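You operate a simulated robot arm through the tools that you are given. There is no shell and no other tool.

Carry out the task below with a simulated robot arm. There is one attempt and no reset: what you move stays moved.

Task
Top the oil up between the marks, pump the oiler till its lamp goes out, and wipe the drip.
Fine: shut the oil valve; no stroke more than the lamp asks; the felt block wipes it and goes back. Where these are worked on the way, their far stop is far enough and under half their travel is too little: oil valve. What is to be rubbed or washed off counts as gone when no trace of it is left.

Only the result counts: the job must be done as asked and must still hold three seconds after the hand-in. Knocking over, shifting, dropping, spilling or breaking anything else fails it.

Robot
A 7-joint arm with a two-finger parallel gripper, fixed in place. Base frame: the origin is on the floor under the middle of its stand, x ahead of it, y to its left, z up. Lengths are in m, angles in rad, forces in N, time in s.
With the tool pointing down near the work surface it reaches from about 0.1 to 0.64 m from the base axis. Its first joint turns from -1.152 to 1.152 rad. Payload 1.57 kg.
The TCP is the grasp point between the finger pads, 0.03 m short of the fingertips. In the tool frame z runs along the fingers and y along their closing line. Largest opening 0.08 m; finger width 0.017, thickness 0.012; the body of the gripper, 0.04 by 0.082 m, starts 0.08 m behind the TCP.
Orientation is that of the tool frame in the base frame, as a unit quaternion [x, y, z, w]. With the fingers straight down and closing along the base's y, the tool's x points along the base's -x, its y along +y and its z along -z.

Tools
- The arm moves only by the tool nudge_tool. Its argument "motion" is a list of rows, each a list of 3 entries, a list of its own where there are three numbers: the shift along the base's x, y, z in units of 50 mm (1.0 is 50 mm), then the turn, a rotation vector about the base's x, y, z in units of 4 degrees (1.0 is 4 degrees), then the closure in counts, from 0 (fully open) to 255 (shut). In form: [[[x, y, z], [rx, ry, rz], jaw], ...]. A call has 1 to 20 rows; each row shifts and turns the commanded pose from where the row before left it. A call with a number of a shift or a turn outside -1 to 1 is refused whole. Each row takes 0.2 s and may step no farther than 0.05 m and 0.15 rad from the row before; otherwise, or with a gripper value out of range, the whole call is refused. A pose out of reach is approached as far as the arm can. The call stops where the force on the tool passes 40 N (or 10 N more than at its start, if that is more) or the arm is blocked; 0.2 s more then pass. The fingers move at their own pace (about 0.072 m/s each) and stop on an object; they squeeze with about 28 N. The grip force told is the motor's: it shows also when the fingers shut on nothing. Time passes only in rows, and 0.2 s behind the last, so rows that do not move let the fingers close. The reply holds the time, the measured pose of the TCP, the force on the tool along the base axes, the opening and the grip force, in the units named above and with some noise, with the torque about the TCP (base axes, N m) and any sound that the robot's microphone picked up.
- Cameras (640 x 400 px; columns grow to the right, rows downward): "scene" is fixed at [0.0497, 0.4253, 1.4259]; the picture's right is [-0.83, -0.55, 0.00], its down [-0.31, 0.47, -0.83] and it looks along [0.46, -0.69, -0.56] (base axes); focal length 319 px, centre (320, 200). "wrist" rides on the gripper at [0.072, -0.007, -0.122] in the tool frame; the picture's right is [0.09, 1.00, 0.00], its down [-0.84, 0.08, -0.54] and it looks along [-0.54, 0.05, 0.84] (tool axes); focal length 238 px, centre (320, 200). There is no depth. A picture from a camera that has moved, and an enlarged one, comes with that camera's place and axes in the base frame and with its lens.
- capture(camera): a new picture of that camera. No time passes.
- close_up(camera, box): a new picture of the part [left, top, right, bottom] of that camera's present view, enlarged. No time passes.
- job_done(): hands the job in; it is judged then, once.

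Nothing tells you positions but the pictures and the camera data. Unless the task says otherwise, let go and move clear before handing in.

The tools are called as a command line: name --argument value ..., lists and objects as JSON in quotes. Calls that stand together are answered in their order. nudge_tool: Moves the arm, as the interface text tells. Its arguments: {"type":"object","properties":{"motion":{"type":"array","items":{"type":"array"}}},"required":["motion"]} The other tools are called the same way: capture (camera) takes a picture; close_up (camera, box) takes an enlarged picture of a part of a camera's view; job_done () hands the job in.

At the start:

```text
clock: 0.0
ee_pos: [0.3165, -0.0047, 1.1792]
tool_rot: [0.0, 1.0, 0.001, 0.0]
contact_force: [0.4, -1.1, -0.2]
moment: [0.0, 0.01, 0.03]
gripper_width: 0.08
finger_force: 0.1
```

scene: 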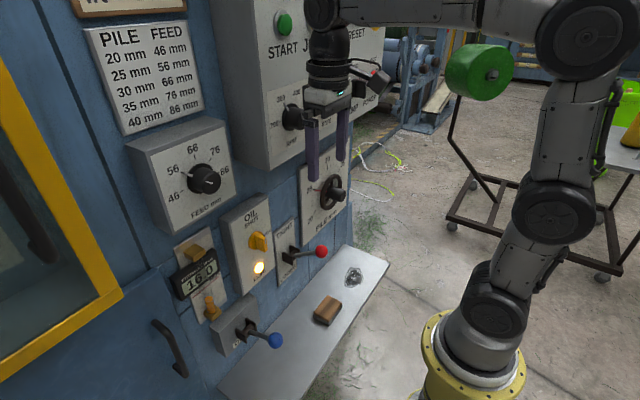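
wrist: 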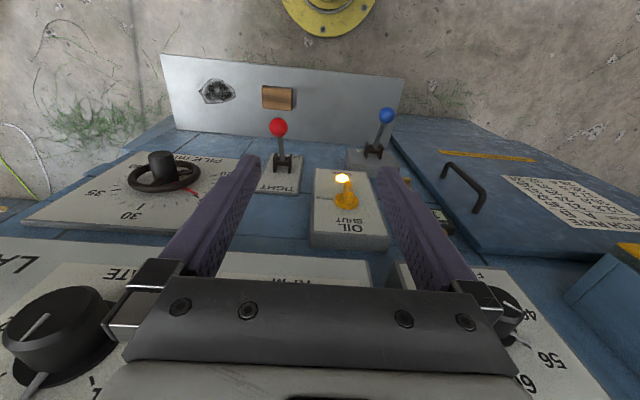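

I see a machine front with an oil panel (valve and lit lamp), a red lever, a blue lever, a wooden felt block and a dark drip on the shelf. I'll look closer before moving anything.

close_up --camera "scene" --box '[160, 180, 400, 380]'

close_up --camera "scene" --box '[210, 190, 290, 240]'

close_up --camera "scene" --box '[200, 230, 300, 330]'

close_up --camera "wrist" --box '[240, 60, 480, 260]'

close_up --camera "scene" --box '[290, 250, 390, 340]'

```text
2.00 times, centred on (280, 280) of scene
camera zoom: at [0.0497, 0.4253, 1.4259], right [-0.83, -0.55, 0.0], down [-0.31, 0.47, -0.83], along [0.46, -0.69, -0.56], focal length 638 px, centre (400, 40)
```

zoom: 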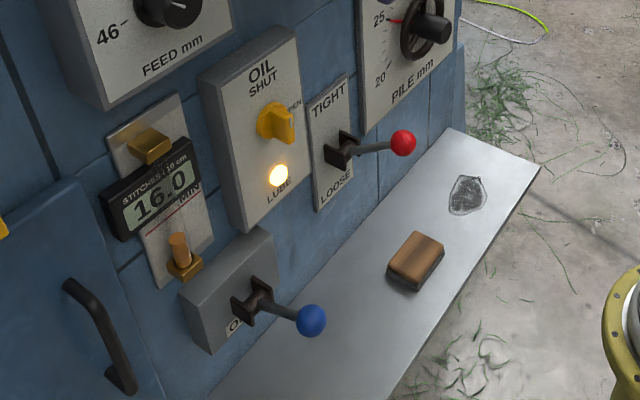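

```text
8.00 times, centred on (250, 215) of scene
camera zoom: at [0.0497, 0.4253, 1.4259], right [-0.83, -0.55, 0.0], down [-0.31, 0.47, -0.83], along [0.46, -0.69, -0.56], focal length 2552 px, centre (880, 80)
```

zoom: 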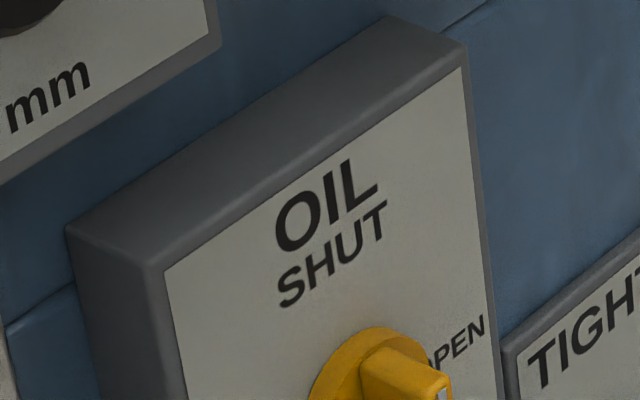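

```text
4.00 times, centred on (250, 280) of scene
camera zoom: at [0.0497, 0.4253, 1.4259], right [-0.83, -0.55, 0.0], down [-0.31, 0.47, -0.83], along [0.46, -0.69, -0.56], focal length 1276 px, centre (600, -120)
```

zoom: 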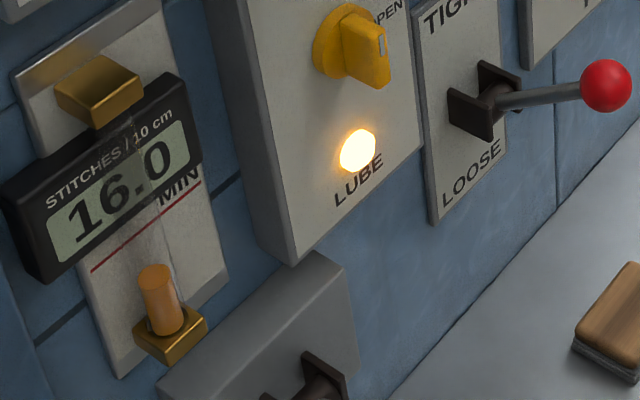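

```text
2.00 times, centred on (360, 160) of wrist
camera zoom: at [0.2448, -0.0126, 1.301], right [-0.09, 1.0, 0.0], down [0.84, 0.08, 0.54], along [0.54, 0.05, -0.84], focal length 477 px, centre (240, 280)
```

zoom: 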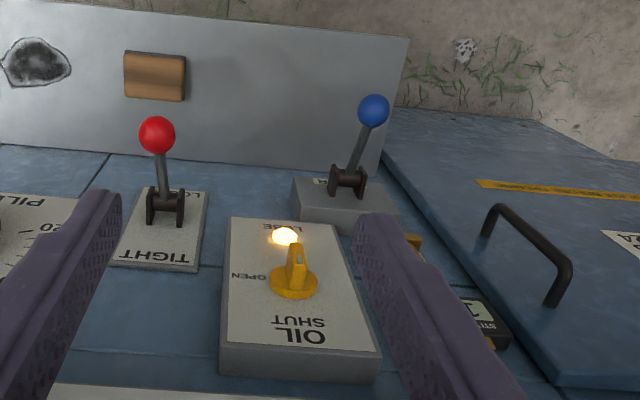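

```text
4.44 times, centred on (340, 295) of scene
camera zoom: at [0.0497, 0.4253, 1.4259], right [-0.83, -0.55, 0.0], down [-0.31, 0.47, -0.83], along [0.46, -0.69, -0.56], focal length 1418 px, centre (231, -222)
```

zoom: 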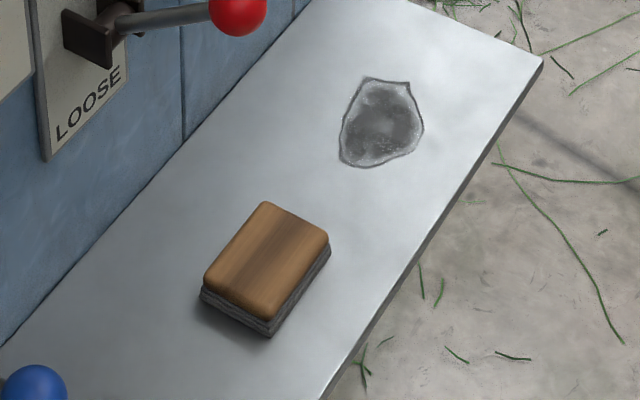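

The lamp is at about (0.47, 0.056, 0.862) and the oil valve at about (0.47, 0.053, 0.948). The sight glass is near y≈0.19, partly behind the counter, and the blue pump lever's ball is near (0.356, 0.142, 0.775). I'll swing the tool to point at the panel so the wrist camera can see the valve and glass.

nudge_tool --motion '[[[-0.1, 0.05, -0.1], [0, -1, 0], 0], [[-0.1, 0.05, -0.1], [0, -1, 0], 0], [[0, 0.05, -0.1], [0, -1, 0], 0], [[0, 0.05, -0.1], [0, -1, 0], 0], [[0, 0.05, -0.1], [0, -1, 0], 0], [[0, 0.05, -0.1], [0, -1, 0], 0], [[0, 0.05, -0.1], [0, -1, 0], 0], [[0, 0.05, -0.1], [0, -1, 0], 0], [[0, 0.05, -0.1], [0, -1, 0], 0], [[0, 0.05, -0.1], [0, -1, 0], 0]]'

```text
clock: 2.2
ee_pos: [0.307, 0.0202, 1.1288]
tool_rot: [0.0, 0.939, 0.0, 0.343]
contact_force: [0.4, -0.8, 0.1]
moment: [0.01, 0.01, 0.01]
gripper_width: 0.0798
finger_force: 0.0
```

The arm is following cleanly and the tool has tilted 40°. I'll keep tilting towards the panel.

nudge_tool --motion '[[[0, 0.05, -0.1], [0, -1, 0], 0], [[0, 0.05, -0.1], [0, -1, 0], 0], [[0, 0.05, -0.1], [0, -1, 0], 0], [[0, 0.05, -0.1], [0, -1, 0], 0], [[0, 0.05, -0.1], [0, -1, 0], 0], [[0, 0.05, -0.1], [0, -1, 0], 0], [[0, 0.05, -0.1], [0, -1, 0], 0], [[0, 0.05, -0.1], [0, -1, 0], 0], [[0, 0.05, -0.1], [0, -1, 0], 0], [[0, 0.05, -0.1], [0, -1, 0], 0], [[0, 0.05, -0.1], [0, -1, 0], 0], [[0, 0.05, -0.1], [0, -1, 0], 0]]'

capture --camera "wrist"

capture --camera "scene"

```text
clock: 4.8
ee_pos: [0.3065, 0.0498, 1.0693]
tool_rot: [0.0, 0.719, 0.0, 0.695]
contact_force: [0.6, 0.2, -0.2]
moment: [0.01, -0.02, 0.0]
gripper_width: 0.0801
finger_force: 0.1
```

```text
taken
camera wrist: at [0.1823, 0.0422, 1.0012], right [0.0, 1.0, -0.09], down [-0.51, 0.08, 0.85], along [0.86, 0.05, 0.51], focal length 238 px, centre (320, 200)
```

wrist: 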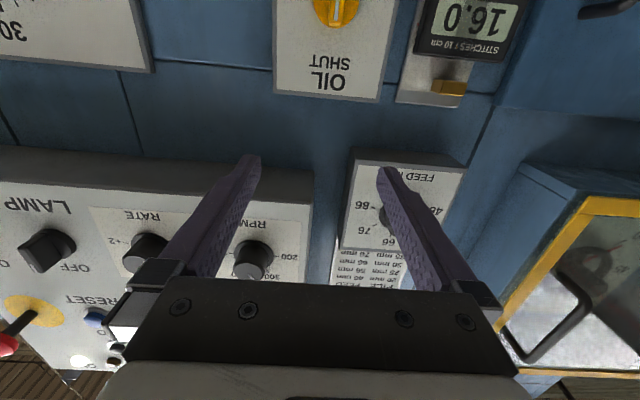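

```text
taken
```

scene: 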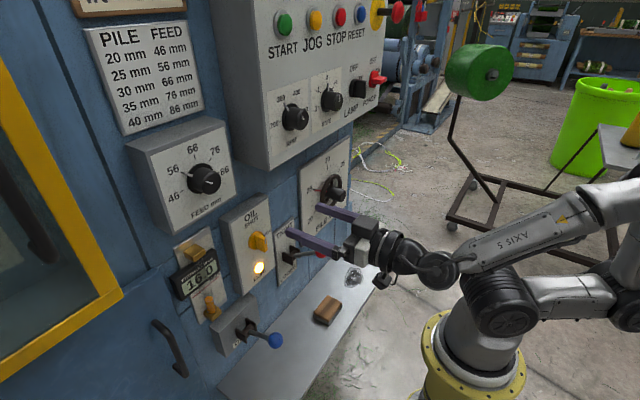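

The tool now points at the panel and the wrist camera looks up from below. I'll lower it to see the valve and sight glass from that side.

nudge_tool --motion '[[[-0.3, 0.1, -0.6], [0, -0.5, 0], 0], [[-0.3, 0.1, -0.6], [0, 0, 0], 0], [[0, 0.1, -0.6], [0, 0, 0], 0], [[0, 0.1, -0.6], [0, 0, 0], 0], [[0, 0.1, -0.6], [0, 0, 0], 0]]'

capture --camera "wrist"

```text
clock: 5.8
ee_pos: [0.2794, 0.0756, 1.0525]
tool_rot: [0.054, 0.661, 0.056, 0.747]
contact_force: [-0.4, -0.3, 0.6]
moment: [0.0, -0.02, -0.01]
gripper_width: 0.0798
finger_force: 0.1
out of reach, approached as far as the arm can: row 3, 4, 5
stopped in row 5: the arm was blocked; the commanded pose is now the measured one
```

```text
taken
camera wrist: at [0.166, 0.0792, 0.9667], right [0.0, 1.0, 0.06], down [-0.64, -0.05, 0.77], along [0.77, -0.04, 0.64], focal length 238 px, centre (320, 200)
```

wrist: 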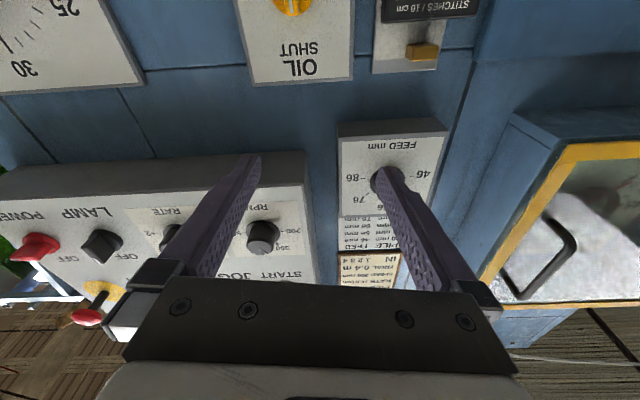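

Pulling back that far at this height was out of reach and skewed the wrist a little. I'll move forward, straighten the tool, then lower.

nudge_tool --motion '[[[0.5, 0, 0], [-0.74, 0.58, 0], 0], [[0.5, 0, 0], [-0.74, 0.58, 0], 0], [[0.5, -0.1, 0], [-0.75, 0.58, 0], 0], [[0.1, -0.1, -0.3], [0, 0, 0], 0], [[0, -0.1, -0.3], [0, 0, 0], 0]]'

capture --camera "wrist"

```text
clock: 7.0
ee_pos: [0.3593, 0.0596, 1.0219]
tool_rot: [-0.004, 0.708, 0.0, 0.706]
contact_force: [-0.5, 0.3, -0.2]
moment: [0.03, 0.0, -0.01]
gripper_width: 0.0801
finger_force: 0.0
```

```text
taken
camera wrist: at [0.2359, 0.051, 0.9497], right [0.0, 1.0, -0.1], down [-0.54, 0.08, 0.84], along [0.84, 0.06, 0.54], focal length 238 px, centre (320, 200)
```

wrist: 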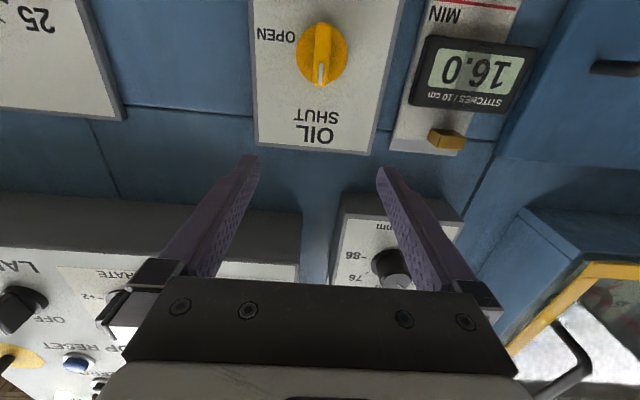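

The valve's white mark points at SHUT, so it is closed now and opens clockwise towards OPEN. I'll go lower to see the glass under the counter.

nudge_tool --motion '[[[0, 0.1, -0.4], [0, 0, 0], 0], [[0, 0.1, -0.4], [0, 0, 0], 0], [[0, 0.1, -0.4], [0, 0, 0], 0], [[0, 0, -0.4], [0, 0, 0], 0]]'

capture --camera "wrist"

```text
clock: 8.0
ee_pos: [0.3595, 0.086, 0.9616]
tool_rot: [-0.003, 0.709, -0.002, 0.706]
contact_force: [-0.9, -1.0, -0.6]
moment: [0.02, 0.03, 0.01]
gripper_width: 0.0799
finger_force: 0.0
out of reach, approached as far as the arm can: row 3, 4
```

```text
taken
camera wrist: at [0.2372, 0.0771, 0.8903], right [0.0, 0.99, -0.1], down [-0.54, 0.08, 0.84], along [0.84, 0.06, 0.54], focal length 238 px, centre (320, 200)
```

wrist: 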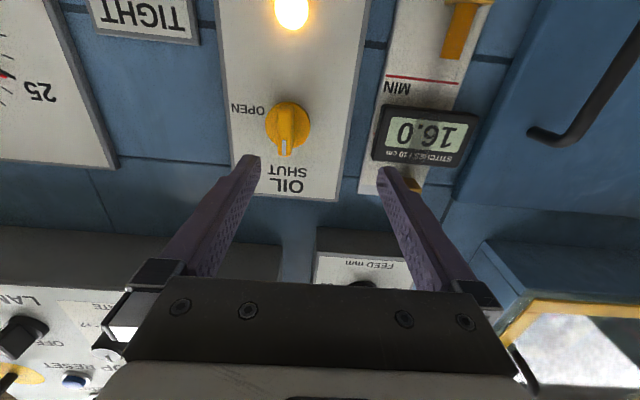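

The arm is near its folding limit here, but the view is useful. I'll look closer at the glass and the valve.

close_up --camera "wrist" --box '[340, 0, 520, 200]'

close_up --camera "wrist" --box '[220, 80, 340, 200]'

close_up --camera "scene" --box '[165, 225, 235, 335]'

```text
2.00 times, centred on (430, 100) of wrist
camera zoom: at [0.2372, 0.0771, 0.8903], right [0.0, 0.99, -0.1], down [-0.54, 0.08, 0.84], along [0.84, 0.06, 0.54], focal length 477 px, centre (100, 400)
```

zoom: 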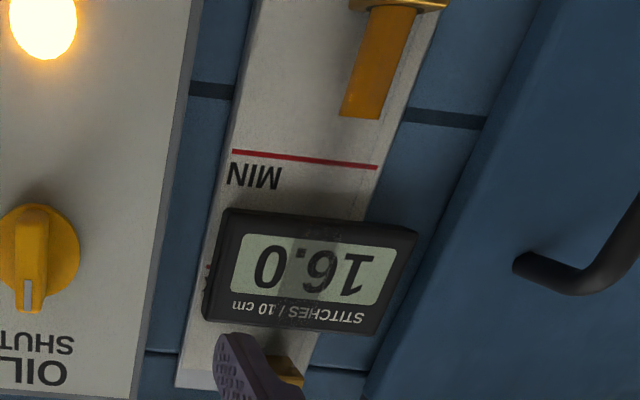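

```text
3.33 times, centred on (280, 140) of wrist
camera zoom: at [0.2372, 0.0771, 0.8903], right [0.0, 0.99, -0.1], down [-0.54, 0.08, 0.84], along [0.84, 0.06, 0.54], focal length 794 px, centre (453, 400)
```

zoom: 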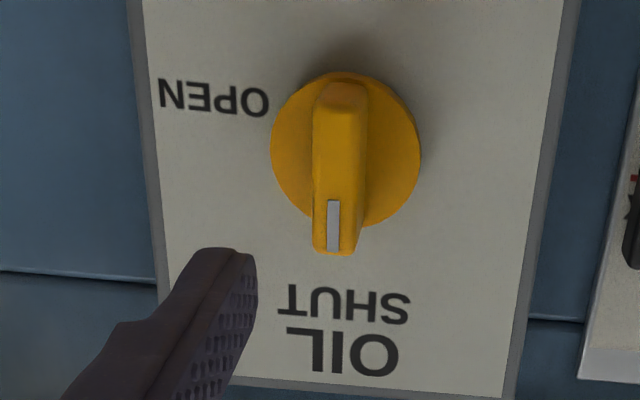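

```text
3.64 times, centred on (200, 280) of scene
camera zoom: at [0.0497, 0.4253, 1.4259], right [-0.83, -0.55, 0.0], down [-0.31, 0.47, -0.83], along [0.46, -0.69, -0.56], focal length 1160 px, centre (756, -91)
```

zoom: 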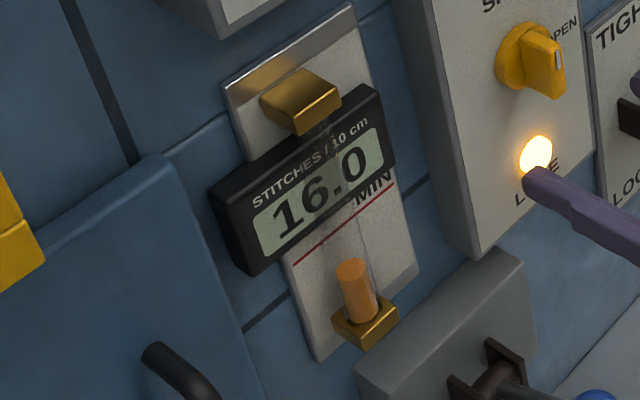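

The valve wing stands vertical (SHUT), with MIN at z≈0.906, MAX at z≈0.965 (partly hidden) and the oil at z≈0.888, so it is too low. I'll line the open fingers up with the valve wing.

nudge_tool --motion '[[[0.3, -0.2, 0], [0, 0, 0], 0], [[0.2, -0.2, 0], [0, 0, 0], 0], [[0, -0.2, 0], [0, 0, 0], 0]]'

capture --camera "wrist"

```text
clock: 8.8
ee_pos: [0.3849, 0.0644, 0.9741]
tool_rot: [-0.004, 0.709, -0.003, 0.705]
contact_force: [0.2, 0.1, 0.7]
moment: [0.0, 0.03, -0.01]
gripper_width: 0.0803
finger_force: 0.0
out of reach, approached as far as the arm can: row 1, 2, 3
```

```text
taken
camera wrist: at [0.2627, 0.0556, 0.903], right [0.0, 0.99, -0.1], down [-0.54, 0.09, 0.84], along [0.84, 0.05, 0.53], focal length 238 px, centre (320, 200)
```

wrist: 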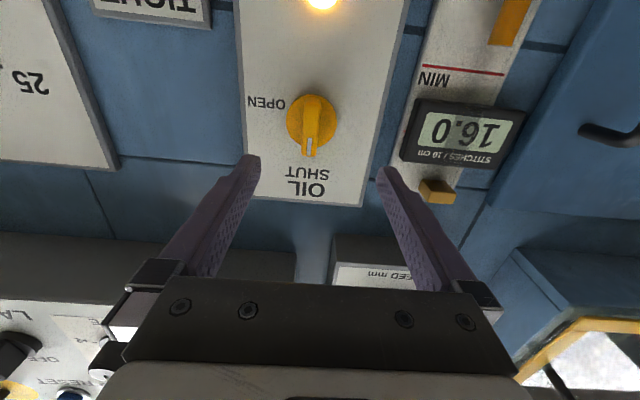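

capture --camera "scene"

```text
taken
```

scene: 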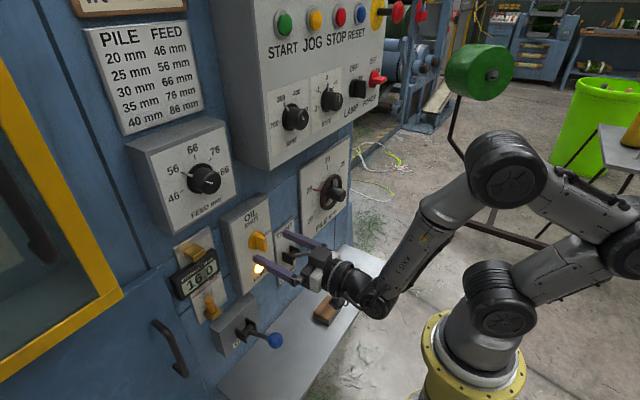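

The arm is folded tightly and stops about 3 cm above the commanded height. I'll check whether going forward gives it room.

nudge_tool --motion '[[[0.2, -0.1, 0.1], [0, 0, 0], 0], [[0.1, 0, 0], [0, 0, 0], 0], [[0, 0, 0], [0, 0, 0], 0], [[0, 0, 0], [0, 0, 0], 0]]'

```text
clock: 9.8
ee_pos: [0.3999, 0.0602, 0.9794]
tool_rot: [-0.004, 0.709, -0.003, 0.705]
contact_force: [0.5, -0.5, -0.2]
moment: [0.02, 0.05, -0.01]
gripper_width: 0.0804
finger_force: 0.1
```

nudge_tool --motion '[[[0, -0.1, -0.2], [0, 0, 0], 0], [[0, 0, -0.2], [0, 0, 0], 0], [[0, 0, 0], [0, 0, 0], 0]]'

```text
clock: 10.6
ee_pos: [0.3996, 0.0686, 0.9729]
tool_rot: [-0.004, 0.709, -0.003, 0.705]
contact_force: [-0.3, -0.7, 0.5]
moment: [0.03, -0.01, 0.0]
gripper_width: 0.0799
finger_force: 0.1
out of reach, approached as far as the arm can: row 1, 2
```

Height is limited with the tool fully horizontal. I'll pitch the tool down about 16° and try to lower it again.

nudge_tool --motion '[[[0, 0, 0], [0, 1, 0], 0], [[0, 0, 0], [0, 1, 0], 0], [[0, 0, 0], [0, 1, 0], 0], [[0, 0, 0], [0, 1, 0], 0], [[0, -0.15, -0.2], [0, 0, 0], 0], [[0, -0.15, -0.2], [0, 0, 0], 0], [[0, 0, 0], [0, 0, 0], 0]]'

capture --camera "wrist"

```text
clock: 12.2
ee_pos: [0.3998, 0.0514, 0.9531]
tool_rot: [-0.003, 0.8, 0.0, 0.6]
contact_force: [0.1, 0.6, 0.0]
moment: [-0.03, 0.0, -0.04]
gripper_width: 0.0799
finger_force: 0.1
```

```text
taken
camera wrist: at [0.2619, 0.0435, 0.9169], right [-0.03, 1.0, -0.09], down [-0.29, 0.08, 0.95], along [0.96, 0.06, 0.28], focal length 238 px, centre (320, 200)
```

wrist: 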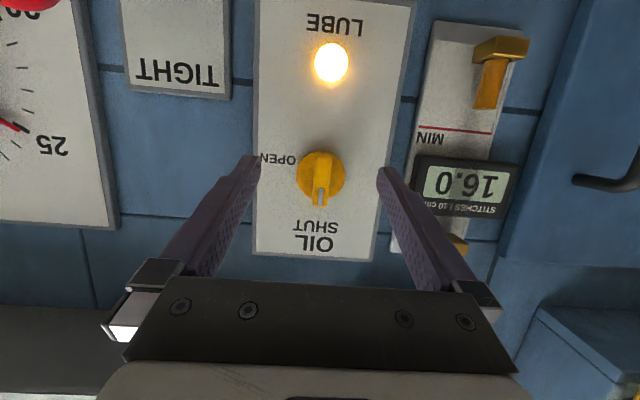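

Now it reaches the valve height. I'll zoom in to fix the valve's centre relative to the fingers.

close_up --camera "wrist" --box '[240, 130, 400, 230]'

close_up --camera "scene" --box '[220, 210, 320, 290]'

```text
4.00 times, centred on (320, 180) of wrist
camera zoom: at [0.2619, 0.0435, 0.9169], right [-0.03, 1.0, -0.09], down [-0.29, 0.08, 0.95], along [0.96, 0.06, 0.28], focal length 953 px, centre (320, 280)
```

zoom: 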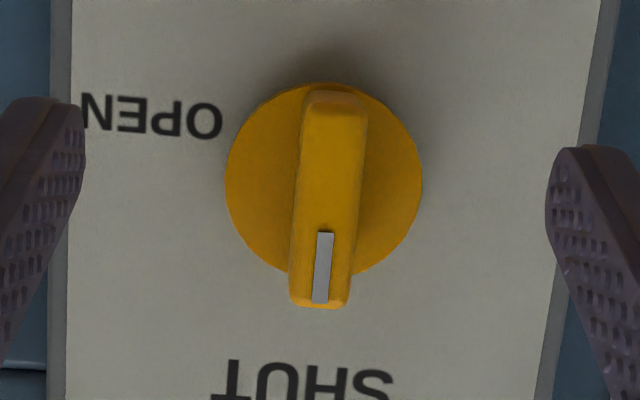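

```text
5.00 times, centred on (270, 250) of scene
camera zoom: at [0.0497, 0.4253, 1.4259], right [-0.83, -0.55, 0.0], down [-0.31, 0.47, -0.83], along [0.46, -0.69, -0.56], focal length 1595 px, centre (570, -50)
```

zoom: 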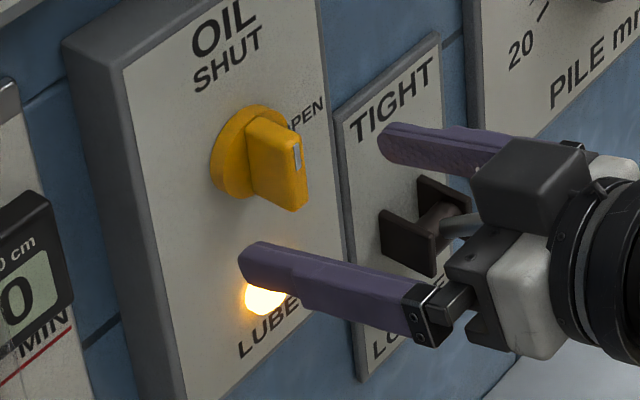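

The valve axis is at about y=0.055, z=0.954, with the wing's front near x=0.44. I'll move in around it with the fingers open.

nudge_tool --motion '[[[0.1, 0.07, 0.02], [0, 0, 0], 0], [[0.2, 0, 0], [0, 0, 0], 0], [[0.2, 0, 0], [0, 0, 0], 0], [[0.1, 0, 0], [0, 0, 0], 0], [[0, 0, 0], [0, 0, 0], 0]]'

close_up --camera "wrist" --box '[240, 130, 400, 230]'

close_up --camera "scene" --box '[220, 210, 320, 290]'

```text
clock: 13.4
ee_pos: [0.4299, 0.0552, 0.9525]
tool_rot: [-0.003, 0.8, 0.0, 0.6]
contact_force: [-0.3, -0.1, -0.1]
moment: [0.0, -0.02, 0.04]
gripper_width: 0.0801
finger_force: 0.0
```

```text
4.00 times, centred on (320, 180) of wrist
camera zoom: at [0.2921, 0.0472, 0.9183], right [-0.03, 1.0, -0.09], down [-0.29, 0.08, 0.95], along [0.96, 0.06, 0.28], focal length 953 px, centre (320, 280)
```

zoom: 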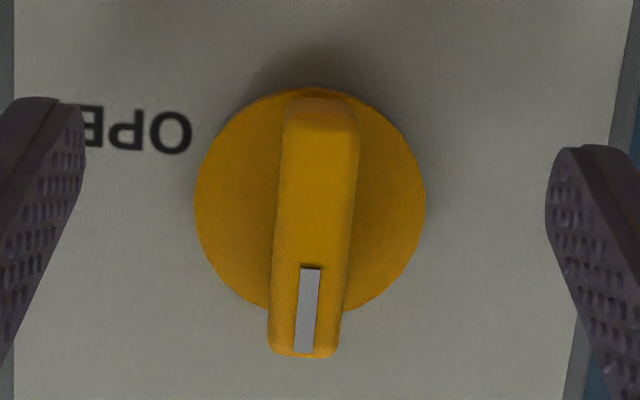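

```text
5.00 times, centred on (270, 250) of scene
camera zoom: at [0.0497, 0.4253, 1.4259], right [-0.83, -0.55, 0.0], down [-0.31, 0.47, -0.83], along [0.46, -0.69, -0.56], focal length 1595 px, centre (570, -50)
```

zoom: 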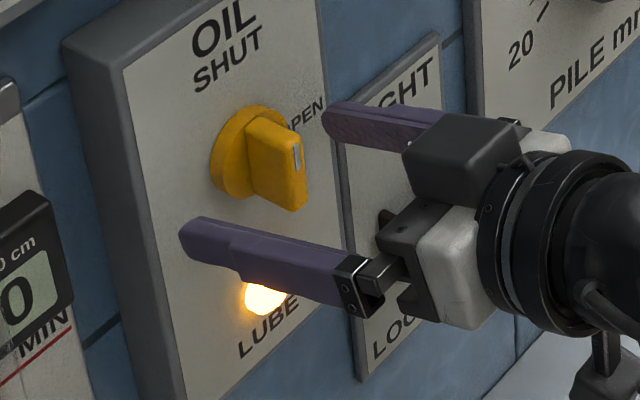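

The fingers straddle the wing with about 2 cm of overlap. I'll close on it.

nudge_tool --motion '[[[0, 0, 0], [0, 0, 0], 255], [[0, 0, 0], [0, 0, 0], 255], [[0, 0, 0], [0, 0, 0], 255], [[0, 0, 0], [0, 0, 0], 255]]'

close_up --camera "wrist" --box '[240, 130, 400, 230]'

```text
clock: 14.4
ee_pos: [0.43, 0.0547, 0.9535]
tool_rot: [-0.001, 0.8, -0.001, 0.6]
contact_force: [0.5, -7.8, 0.7]
moment: [0.07, -0.01, -0.53]
gripper_width: 0.0119
finger_force: 29.4
```

```text
4.00 times, centred on (320, 180) of wrist
camera zoom: at [0.2919, 0.0468, 0.9183], right [-0.03, 1.0, -0.09], down [-0.29, 0.08, 0.95], along [0.96, 0.05, 0.28], focal length 953 px, centre (320, 280)
```

zoom: 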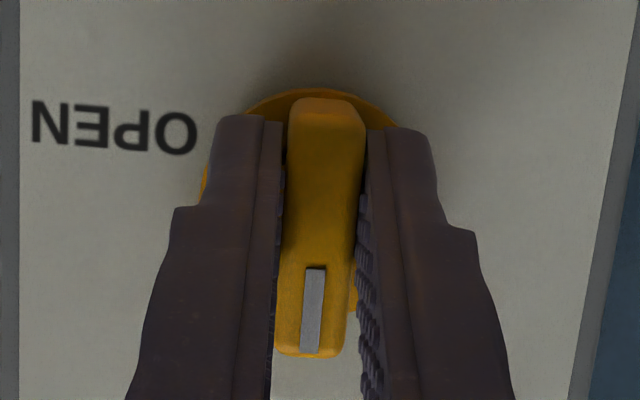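

The wing is gripped (11.9 mm). I'll start turning towards OPEN in small steps and watch the torque.

nudge_tool --motion '[[[0, -0.02, 0], [0, 0, 0], 255], [[0, 0, 0], [1, 0, 0], 255], [[0, 0, 0], [1, 0, 0], 255], [[0, 0, 0], [1, 0, 0], 255]]'

close_up --camera "wrist" --box '[240, 130, 400, 230]'

```text
clock: 15.2
ee_pos: [0.429, 0.0555, 0.9539]
tool_rot: [0.024, 0.802, 0.021, 0.597]
contact_force: [13.1, -5.7, -5.3]
moment: [0.02, 0.41, 0.61]
gripper_width: 0.0121
finger_force: 28.9
out of reach, approached as far as the arm can: row 2, 3
stopped in row 3: the force on the tool passed its limit at 42 N (the readings are from after the stop); the commanded pose is now the measured one
```

```text
4.00 times, centred on (320, 180) of wrist
camera zoom: at [0.2913, 0.0515, 0.9195], right [-0.01, 1.0, -0.03], down [-0.28, 0.02, 0.96], along [0.96, 0.02, 0.28], focal length 953 px, centre (320, 280)
```

zoom: 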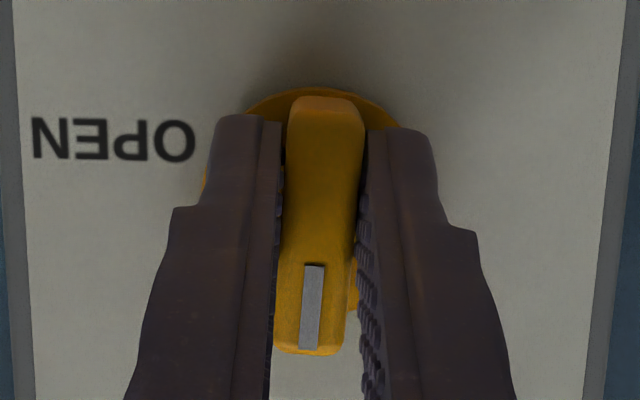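

The valve turned about 4° with the hand, but this wrist pose reaches a limit when rolling. I'll let go, back off, and find a pose that can roll further.

nudge_tool --motion '[[[0, 0, 0], [0, 0, 0], 0], [[0, 0, 0], [0, 0, 0], 0], [[0, 0, 0], [0, 0, 0], 0], [[-0.5, 0, 0.1], [0, 0, 0], 0], [[-0.5, 0, 0.1], [0, 0, 0], 0]]'

close_up --camera "wrist" --box '[240, 130, 400, 230]'

```text
clock: 16.4
ee_pos: [0.3782, 0.0562, 0.9652]
tool_rot: [0.023, 0.801, 0.021, 0.598]
contact_force: [0.1, 0.6, 0.5]
moment: [0.0, 0.01, -0.02]
gripper_width: 0.0798
finger_force: 0.1
```

```text
4.00 times, centred on (320, 180) of wrist
camera zoom: at [0.2404, 0.0521, 0.9303], right [-0.01, 1.0, -0.03], down [-0.28, 0.02, 0.96], along [0.96, 0.02, 0.28], focal length 953 px, centre (320, 280)
```

zoom: 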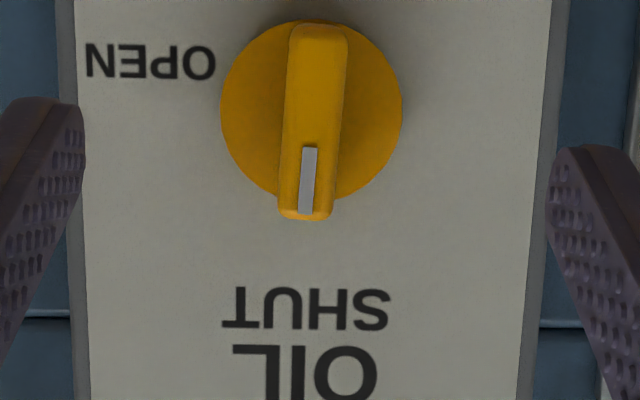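

nudge_tool --motion '[[[0, 0, 0.1], [0, 1, 0], 0], [[0, 0, 0.1], [0, 1, 0], 0], [[0, 0, 0.1], [0, 1, 0], 0], [[0, 0, 0.1], [0, 1, 0], 0], [[0, 0, 0], [0, 1, 0], 0], [[0, 0, 0], [0, 1, 0], 0], [[0, 0, 0], [0, 1, 0], 0]]'

nudge_tool --motion '[[[0, 0, 0], [1, 0, 0], 0], [[0, 0, 0], [1, 0, 0], 0], [[0, 0, 0], [1, 0, 0], 0], [[0, 0, 0], [1, 0, 0], 0], [[0, 0, 0], [1, 0, 0], 0], [[0, 0, 0], [1, 0, 0], 0], [[0, 0, 0], [1, 0, 0], 0], [[0, 0, 0], [1, 0, 0], 0], [[0, 0, 0], [1, 0, 0], 0], [[0, 0, 0], [1, 0, 0], 0]]'

capture --camera "scene"

```text
clock: 18.0
ee_pos: [0.3788, 0.0562, 0.9839]
tool_rot: [0.028, 0.922, 0.015, 0.385]
contact_force: [0.0, 0.3, -0.7]
moment: [0.02, -0.03, 0.0]
gripper_width: 0.08
finger_force: 0.1
```

```text
clock: 20.2
ee_pos: [0.3793, 0.0559, 0.9844]
tool_rot: [0.16, 0.861, 0.33, 0.353]
contact_force: [0.7, -0.3, -0.5]
moment: [0.01, 0.0, 0.02]
gripper_width: 0.0802
finger_force: 0.1
```

```text
taken
```

scene: 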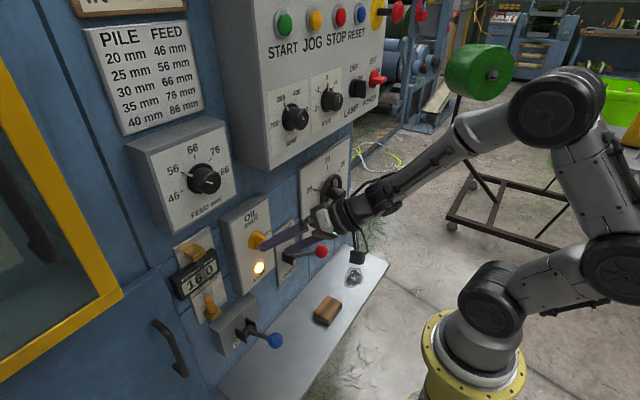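

Pitched down about 45° the tool rolls freely past 40°. I'll see how much further it can go.

nudge_tool --motion '[[[0, 0, 0], [1, 0, 0], 0], [[0, 0, 0], [1, 0, 0], 0], [[0, 0, 0], [1, 0, 0], 0], [[0, 0, 0], [1, 0, 0], 0], [[0, 0, 0], [1, 0, 0], 0], [[0, 0, 0], [1, 0, 0], 0], [[0, 0, 0], [1, 0, 0], 0], [[0, 0, 0], [1, 0, 0], 0], [[0, 0, 0], [1, 0, 0], 0], [[0, 0, 0], [1, 0, 0], 0], [[0, 0, 0], [1, 0, 0], 0]]'

capture --camera "scene"

capture --camera "wrist"

```text
clock: 22.6
ee_pos: [0.3792, 0.0558, 0.9836]
tool_rot: [0.279, 0.675, 0.628, 0.268]
contact_force: [0.0, -0.1, 0.4]
moment: [0.06, 0.0, 0.01]
gripper_width: 0.0802
finger_force: 0.1
```

```text
taken
```

scene: 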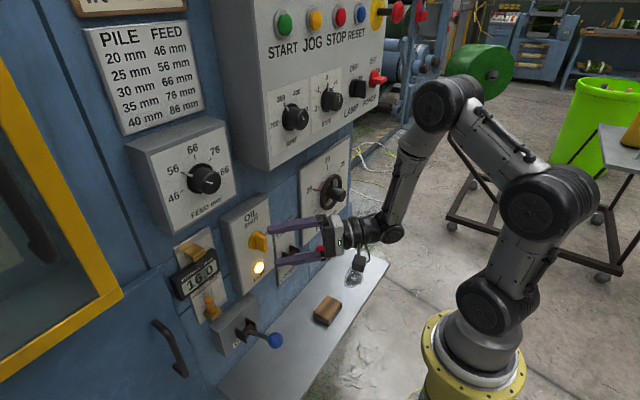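

```text
taken
camera wrist: at [0.2408, 0.0206, 0.9848], right [-0.02, 0.12, 0.99], down [0.2, -0.97, 0.12], along [0.98, 0.2, 0.0], focal length 238 px, centre (320, 200)
```

wrist: 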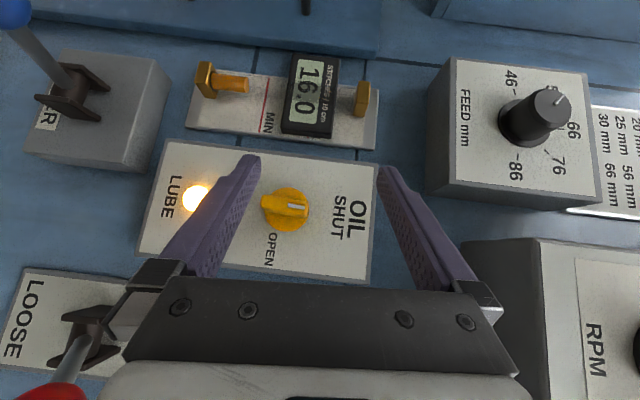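

It rolls the full 86° there, and that pose also gives a good view of the glass and the "…ER" (oiler) pump box. I'll roll back to match the wing and take this 45° pitch in to grip it.

nudge_tool --motion '[[[0, 0, 0], [-1, 0, 0], 0], [[0, 0, 0], [-1, 0, 0], 0], [[0, 0, 0], [-1, 0, 0], 0], [[0, 0, 0], [-1, 0, 0], 0], [[0, 0, 0], [-1, 0, 0], 0], [[0, 0, 0], [-1, 0, 0], 0], [[0, 0, 0], [-1, 0, 0], 0], [[0, 0, 0], [-1, 0, 0], 0], [[0, 0, 0], [-1, 0, 0], 0], [[0, 0, 0], [-1, 0, 0], 0]]'

nudge_tool --motion '[[[0, 0, 0], [-1, 0, 0], 0], [[0, 0, 0], [-1, 0, 0], 0], [[0, 0, 0], [-1, 0, 0], 0], [[0, 0, 0], [-1, 0, 0], 0], [[0, 0, 0], [-1, 0, 0], 0], [[0, 0, 0], [-1, 0, 0], 0], [[0, 0, 0], [-1, 0, 0], 0], [[0, 0, 0], [-1, 0, 0], 0], [[0, 0, 0], [-1, 0, 0], 0], [[0, 0, 0], [-1, 0, 0], 0], [[0, 0, 0], [-1, 0, 0], 0]]'

capture --camera "wrist"

```text
clock: 24.8
ee_pos: [0.3792, 0.0571, 0.9825]
tool_rot: [0.17, 0.85, 0.359, 0.347]
contact_force: [0.9, 0.1, -0.2]
moment: [0.01, 0.0, -0.01]
gripper_width: 0.0798
finger_force: 0.1
```

```text
clock: 27.2
ee_pos: [0.3802, 0.0554, 0.9845]
tool_rot: [0.029, 0.922, 0.015, 0.386]
contact_force: [-0.1, 0.2, 0.1]
moment: [0.0, 0.0, 0.0]
gripper_width: 0.08
finger_force: 0.0
```

```text
taken
camera wrist: at [0.2407, 0.0522, 1.0183], right [-0.02, 1.0, -0.02], down [0.2, 0.02, 0.98], along [0.98, 0.02, -0.2], focal length 238 px, centre (320, 200)
```

wrist: 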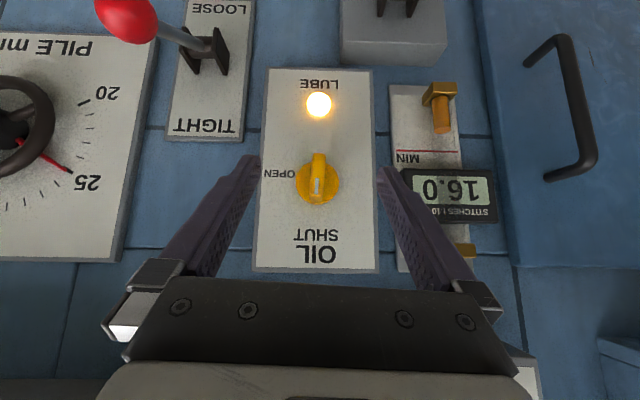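

close_up --camera "wrist" --box '[240, 130, 400, 230]'

```text
4.00 times, centred on (320, 180) of wrist
camera zoom: at [0.2407, 0.0522, 1.0183], right [-0.02, 1.0, -0.02], down [0.2, 0.02, 0.98], along [0.98, 0.02, -0.2], focal length 953 px, centre (320, 280)
```

zoom: 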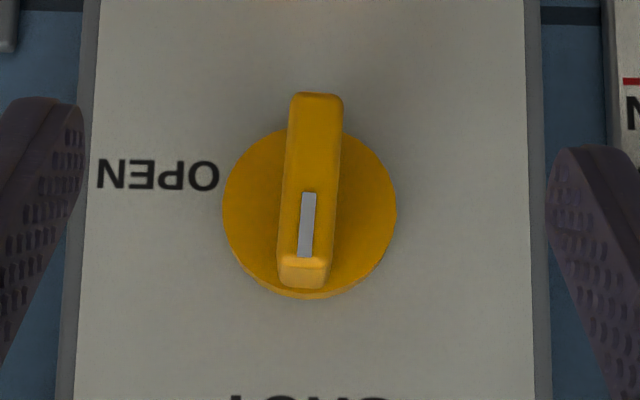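

Axis confirmed at y≈0.054, z≈0.9545. I'll approach with the fingers open and grip.

nudge_tool --motion '[[[0, -0.02, -0.22], [0, 0, 0], 0], [[0, 0, -0.22], [0, 0, 0], 0], [[0.3, 0, 0], [0, 0, 0], 0], [[0.3, 0, 0], [0, 0, 0], 0], [[0.3, 0, 0], [0, 0, 0], 0], [[0.14, 0, 0], [0, 0, 0], 0], [[0, 0, 0], [0, 0, 0], 0]]'

close_up --camera "wrist" --box '[220, 80, 420, 230]'

close_up --camera "scene" --box '[220, 210, 320, 290]'

```text
clock: 28.8
ee_pos: [0.4315, 0.055, 0.962]
tool_rot: [0.029, 0.922, 0.015, 0.386]
contact_force: [-0.2, 0.9, -0.1]
moment: [0.0, 0.01, 0.01]
gripper_width: 0.08
finger_force: 0.1
```

```text
2.67 times, centred on (320, 155) of wrist
camera zoom: at [0.2932, 0.0509, 0.9964], right [-0.02, 1.0, -0.02], down [0.2, 0.02, 0.98], along [0.98, 0.02, -0.2], focal length 636 px, centre (320, 320)
```

zoom: 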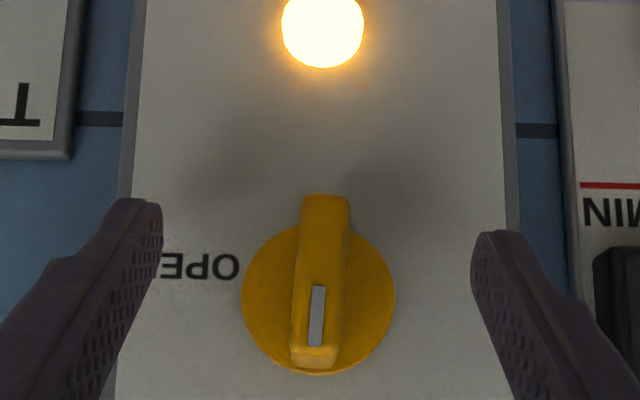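

```text
5.00 times, centred on (270, 250) of scene
camera zoom: at [0.0497, 0.4253, 1.4259], right [-0.83, -0.55, 0.0], down [-0.31, 0.47, -0.83], along [0.46, -0.69, -0.56], focal length 1595 px, centre (570, -50)
```

zoom: 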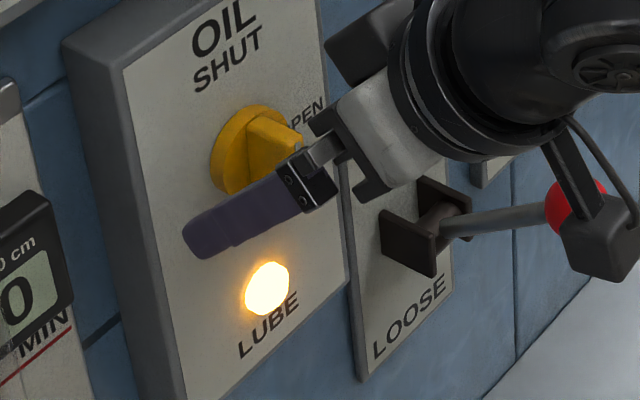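

nudge_tool --motion '[[[0, 0, 0], [0, 0, 0], 255], [[0, 0, 0], [0, 0, 0], 255], [[0, 0, 0], [0, 0, 0], 255], [[0, 0, 0], [0, 0, 0], 255]]'

close_up --camera "wrist" --box '[220, 80, 420, 230]'

```text
clock: 29.8
ee_pos: [0.4305, 0.0545, 0.9633]
tool_rot: [0.027, 0.922, 0.015, 0.386]
contact_force: [0.4, 0.9, 0.7]
moment: [0.02, -0.09, 0.69]
gripper_width: 0.0124
finger_force: 29.5
```

```text
2.67 times, centred on (320, 155) of wrist
camera zoom: at [0.293, 0.0511, 0.9963], right [-0.03, 1.0, -0.02], down [0.2, 0.02, 0.98], along [0.98, 0.02, -0.2], focal length 636 px, centre (320, 320)
```

zoom: 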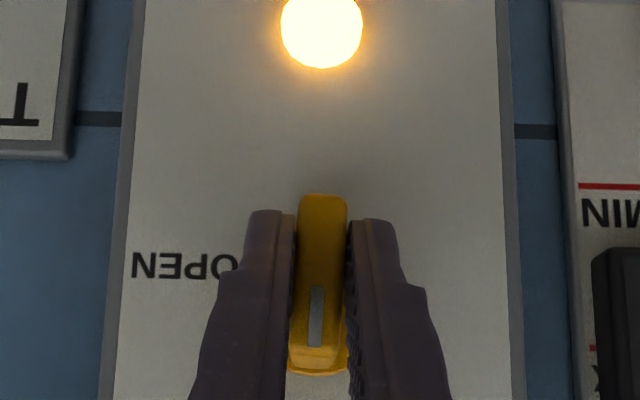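

Good grip. I'll turn towards OPEN about 20° first, arcing around the valve axis, and check the force.

nudge_tool --motion '[[[0, -0.0112, -0.0004], [1, 0, 0], 255], [[0, -0.0111, -0.0012], [1, 0, 0], 255], [[0, -0.011, -0.0019], [1, 0, 0], 255], [[0, -0.0108, -0.0027], [1, 0, 0], 255], [[0, -0.0106, -0.0034], [1, 0, 0], 255]]'

close_up --camera "wrist" --box '[220, 80, 420, 230]'

close_up --camera "scene" --box '[165, 225, 235, 335]'

```text
clock: 31.0
ee_pos: [0.4304, 0.0523, 0.962]
tool_rot: [0.094, 0.905, 0.176, 0.376]
contact_force: [-4.4, 2.0, 3.2]
moment: [0.04, -0.65, 0.51]
gripper_width: 0.0124
finger_force: 29.3
```

```text
2.67 times, centred on (320, 155) of wrist
camera zoom: at [0.2928, 0.0372, 0.9927], right [-0.03, 0.94, 0.33], down [0.2, -0.32, 0.93], along [0.98, 0.09, -0.18], focal length 636 px, centre (320, 320)
```

zoom: 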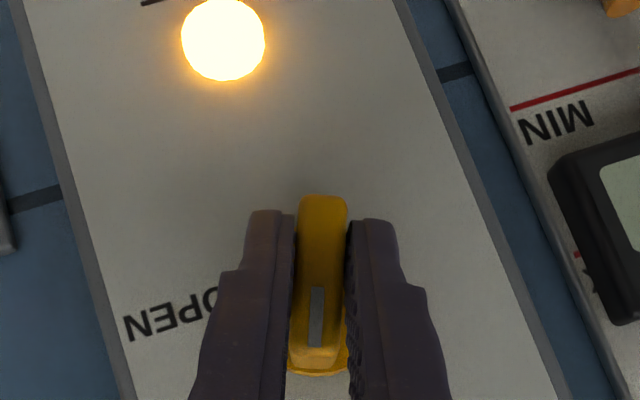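

```text
3.64 times, centred on (200, 280) of scene
camera zoom: at [0.0495, 0.4253, 1.4259], right [-0.83, -0.55, 0.0], down [-0.31, 0.47, -0.83], along [0.46, -0.69, -0.56], focal length 1160 px, centre (756, -91)
```

zoom: 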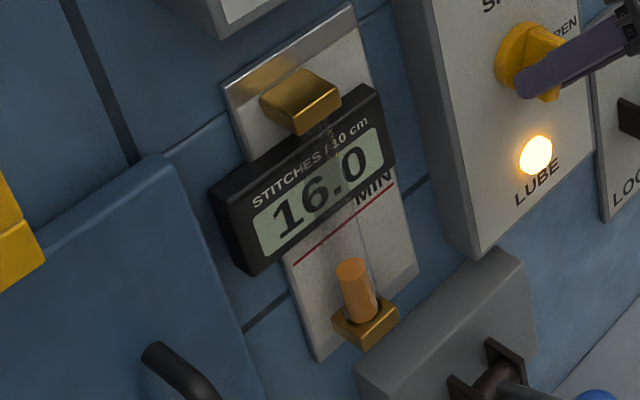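

The valve turns easily and is at about 24°, with no flow yet. I'll continue to about 44°.

nudge_tool --motion '[[[0, -0.0104, -0.0042], [1, 0, 0], 255], [[0, -0.01, -0.0049], [1, 0, 0], 255], [[0, -0.0097, -0.0056], [1, 0, 0], 255], [[0, -0.0093, -0.0063], [1, 0, 0], 255], [[0, -0.0088, -0.0069], [1, 0, 0], 255]]'

close_up --camera "scene" --box '[165, 225, 235, 335]'

capture --camera "wrist"

```text
clock: 32.2
ee_pos: [0.431, 0.0504, 0.9601]
tool_rot: [0.157, 0.861, 0.331, 0.354]
contact_force: [-0.4, 8.2, 5.0]
moment: [0.1, -0.51, 0.61]
gripper_width: 0.0125
finger_force: 29.8
```

```text
3.64 times, centred on (200, 280) of scene
camera zoom: at [0.0496, 0.4255, 1.4258], right [-0.83, -0.55, 0.0], down [-0.31, 0.47, -0.83], along [0.46, -0.69, -0.56], focal length 1160 px, centre (756, -91)
```

zoom: 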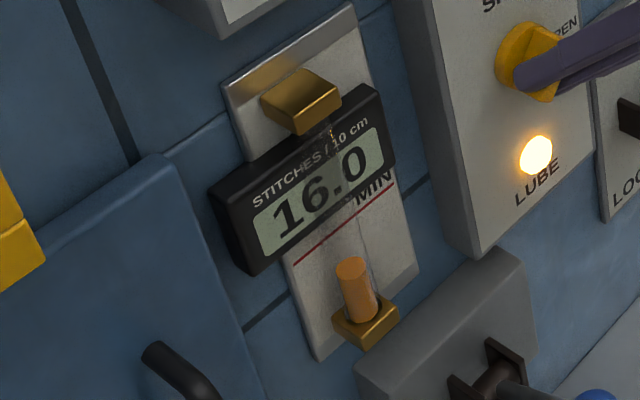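

```text
taken
camera wrist: at [0.2928, 0.0251, 0.9847], right [-0.03, 0.78, 0.63], down [0.2, -0.61, 0.76], along [0.98, 0.15, -0.14], focal length 238 px, centre (320, 200)
```

wrist: 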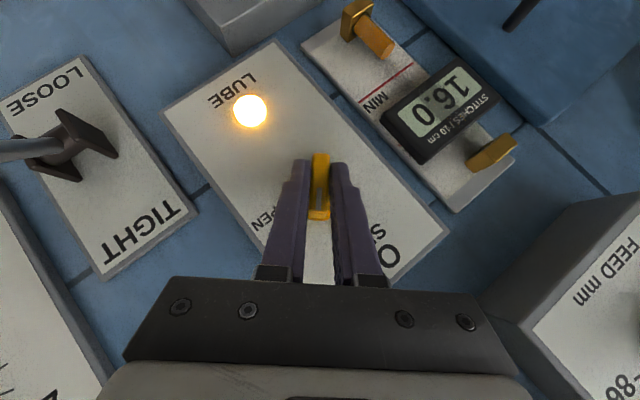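

nudge_tool --motion '[[[0, -0.0083, -0.0075], [1, 0, 0], 255], [[0, -0.0078, -0.008], [1, 0, 0], 255]]'

close_up --camera "scene" --box '[165, 225, 235, 335]'

close_up --camera "wrist" --box '[330, 0, 530, 170]'

```text
clock: 32.8
ee_pos: [0.4307, 0.0507, 0.96]
tool_rot: [0.181, 0.836, 0.389, 0.342]
contact_force: [1.9, 13.3, 4.7]
moment: [0.04, -0.6, 0.69]
gripper_width: 0.0123
finger_force: 29.4
```

```text
3.64 times, centred on (200, 280) of scene
camera zoom: at [0.0496, 0.4256, 1.4258], right [-0.83, -0.55, 0.0], down [-0.31, 0.47, -0.83], along [0.46, -0.69, -0.56], focal length 1160 px, centre (756, -91)
```

zoom: 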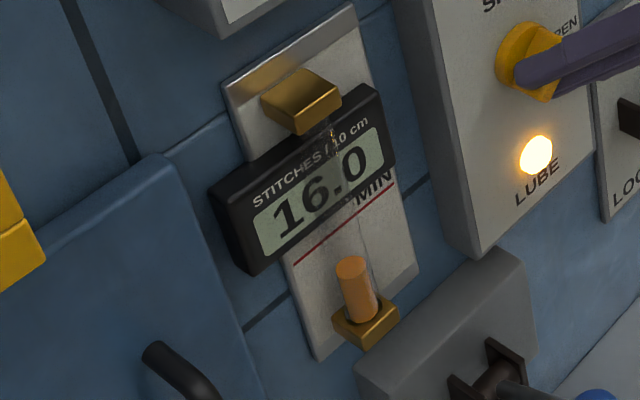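

```text
2.35 times, centred on (430, 85) of wrist
camera zoom: at [0.2929, 0.021, 0.9804], right [-0.03, 0.68, 0.73], down [0.2, -0.71, 0.67], along [0.98, 0.17, -0.12], focal length 561 px, centre (61, 471)
```

zoom: 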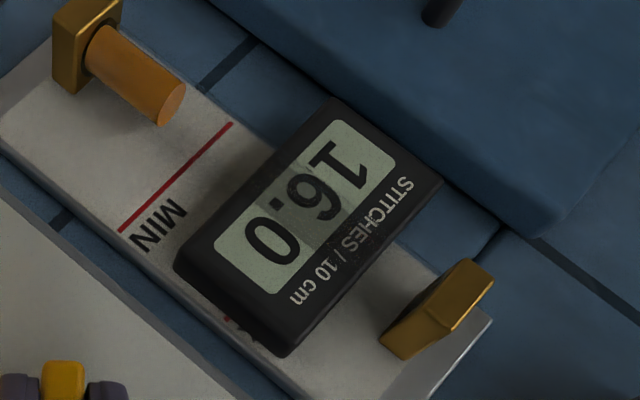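

Oil is starting to rise slowly. I'll ease the sideways load and wait one second to gauge the flow rate.

nudge_tool --motion '[[[0, 0.02, 0], [0, 0, 0], 255], [[0, 0, 0], [0, 0, 0], 255], [[0, 0, 0], [0, 0, 0], 255], [[0, 0, 0], [0, 0, 0], 255]]'

close_up --camera "scene" --box '[165, 225, 235, 335]'

close_up --camera "wrist" --box '[330, 0, 530, 170]'

```text
clock: 33.8
ee_pos: [0.4308, 0.0491, 0.9591]
tool_rot: [0.184, 0.835, 0.389, 0.342]
contact_force: [-2.4, 1.6, 7.9]
moment: [0.03, -0.66, 0.42]
gripper_width: 0.0122
finger_force: 29.8
```

```text
3.64 times, centred on (200, 280) of scene
camera zoom: at [0.0495, 0.4253, 1.4259], right [-0.83, -0.55, 0.0], down [-0.31, 0.47, -0.83], along [0.46, -0.69, -0.56], focal length 1160 px, centre (756, -91)
```

zoom: 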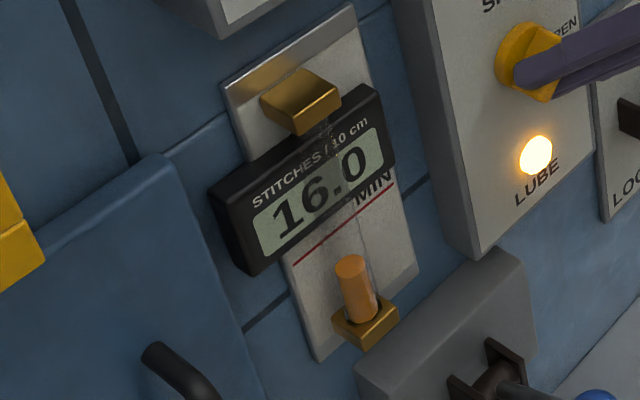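

```text
2.35 times, centred on (430, 85) of wrist
camera zoom: at [0.2928, 0.0216, 0.9805], right [-0.02, 0.68, 0.73], down [0.2, -0.71, 0.67], along [0.98, 0.16, -0.12], focal length 561 px, centre (61, 471)
```

zoom: 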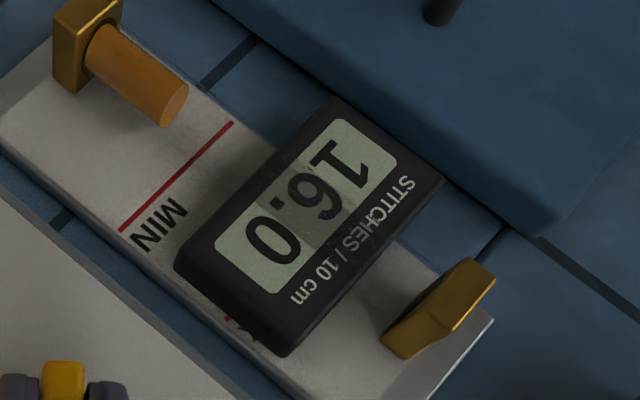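

It flows, but slowly at this opening. I'll open about 16° more and watch.

nudge_tool --motion '[[[0, -0.0072, -0.0086], [1, 0, 0], 255], [[0, -0.0066, -0.009], [1, 0, 0], 255], [[0, -0.006, -0.0095], [1, 0, 0], 255], [[0, -0.0053, -0.0098], [1, 0, 0], 255]]'

close_up --camera "scene" --box '[165, 225, 235, 335]'

capture --camera "wrist"

```text
clock: 34.8
ee_pos: [0.4303, 0.0475, 0.9579]
tool_rot: [0.229, 0.774, 0.501, 0.313]
contact_force: [-0.3, 1.4, 9.4]
moment: [0.05, -0.92, -0.07]
gripper_width: 0.0124
finger_force: 29.8
```

```text
3.64 times, centred on (200, 280) of scene
camera zoom: at [0.0495, 0.4253, 1.4259], right [-0.83, -0.55, 0.0], down [-0.31, 0.47, -0.83], along [0.46, -0.69, -0.56], focal length 1160 px, centre (756, -91)
```

zoom: 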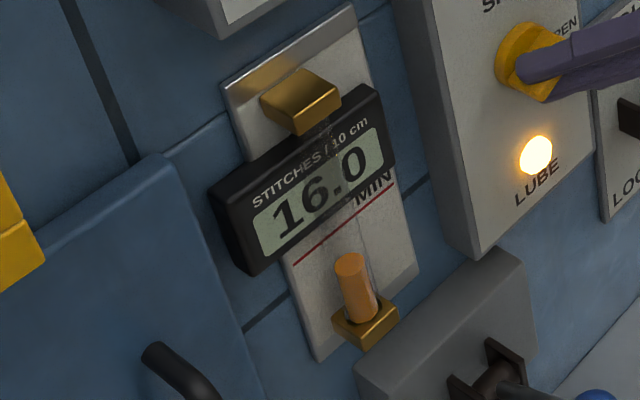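

```text
taken
camera wrist: at [0.2928, 0.0156, 0.9703], right [-0.03, 0.45, 0.89], down [0.2, -0.87, 0.45], along [0.98, 0.19, -0.07], focal length 238 px, centre (320, 200)
```

wrist: 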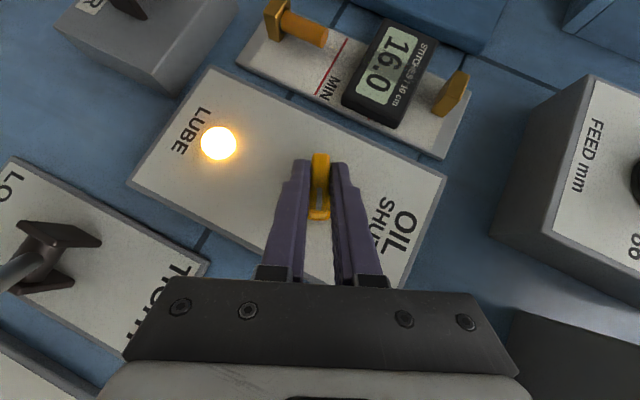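

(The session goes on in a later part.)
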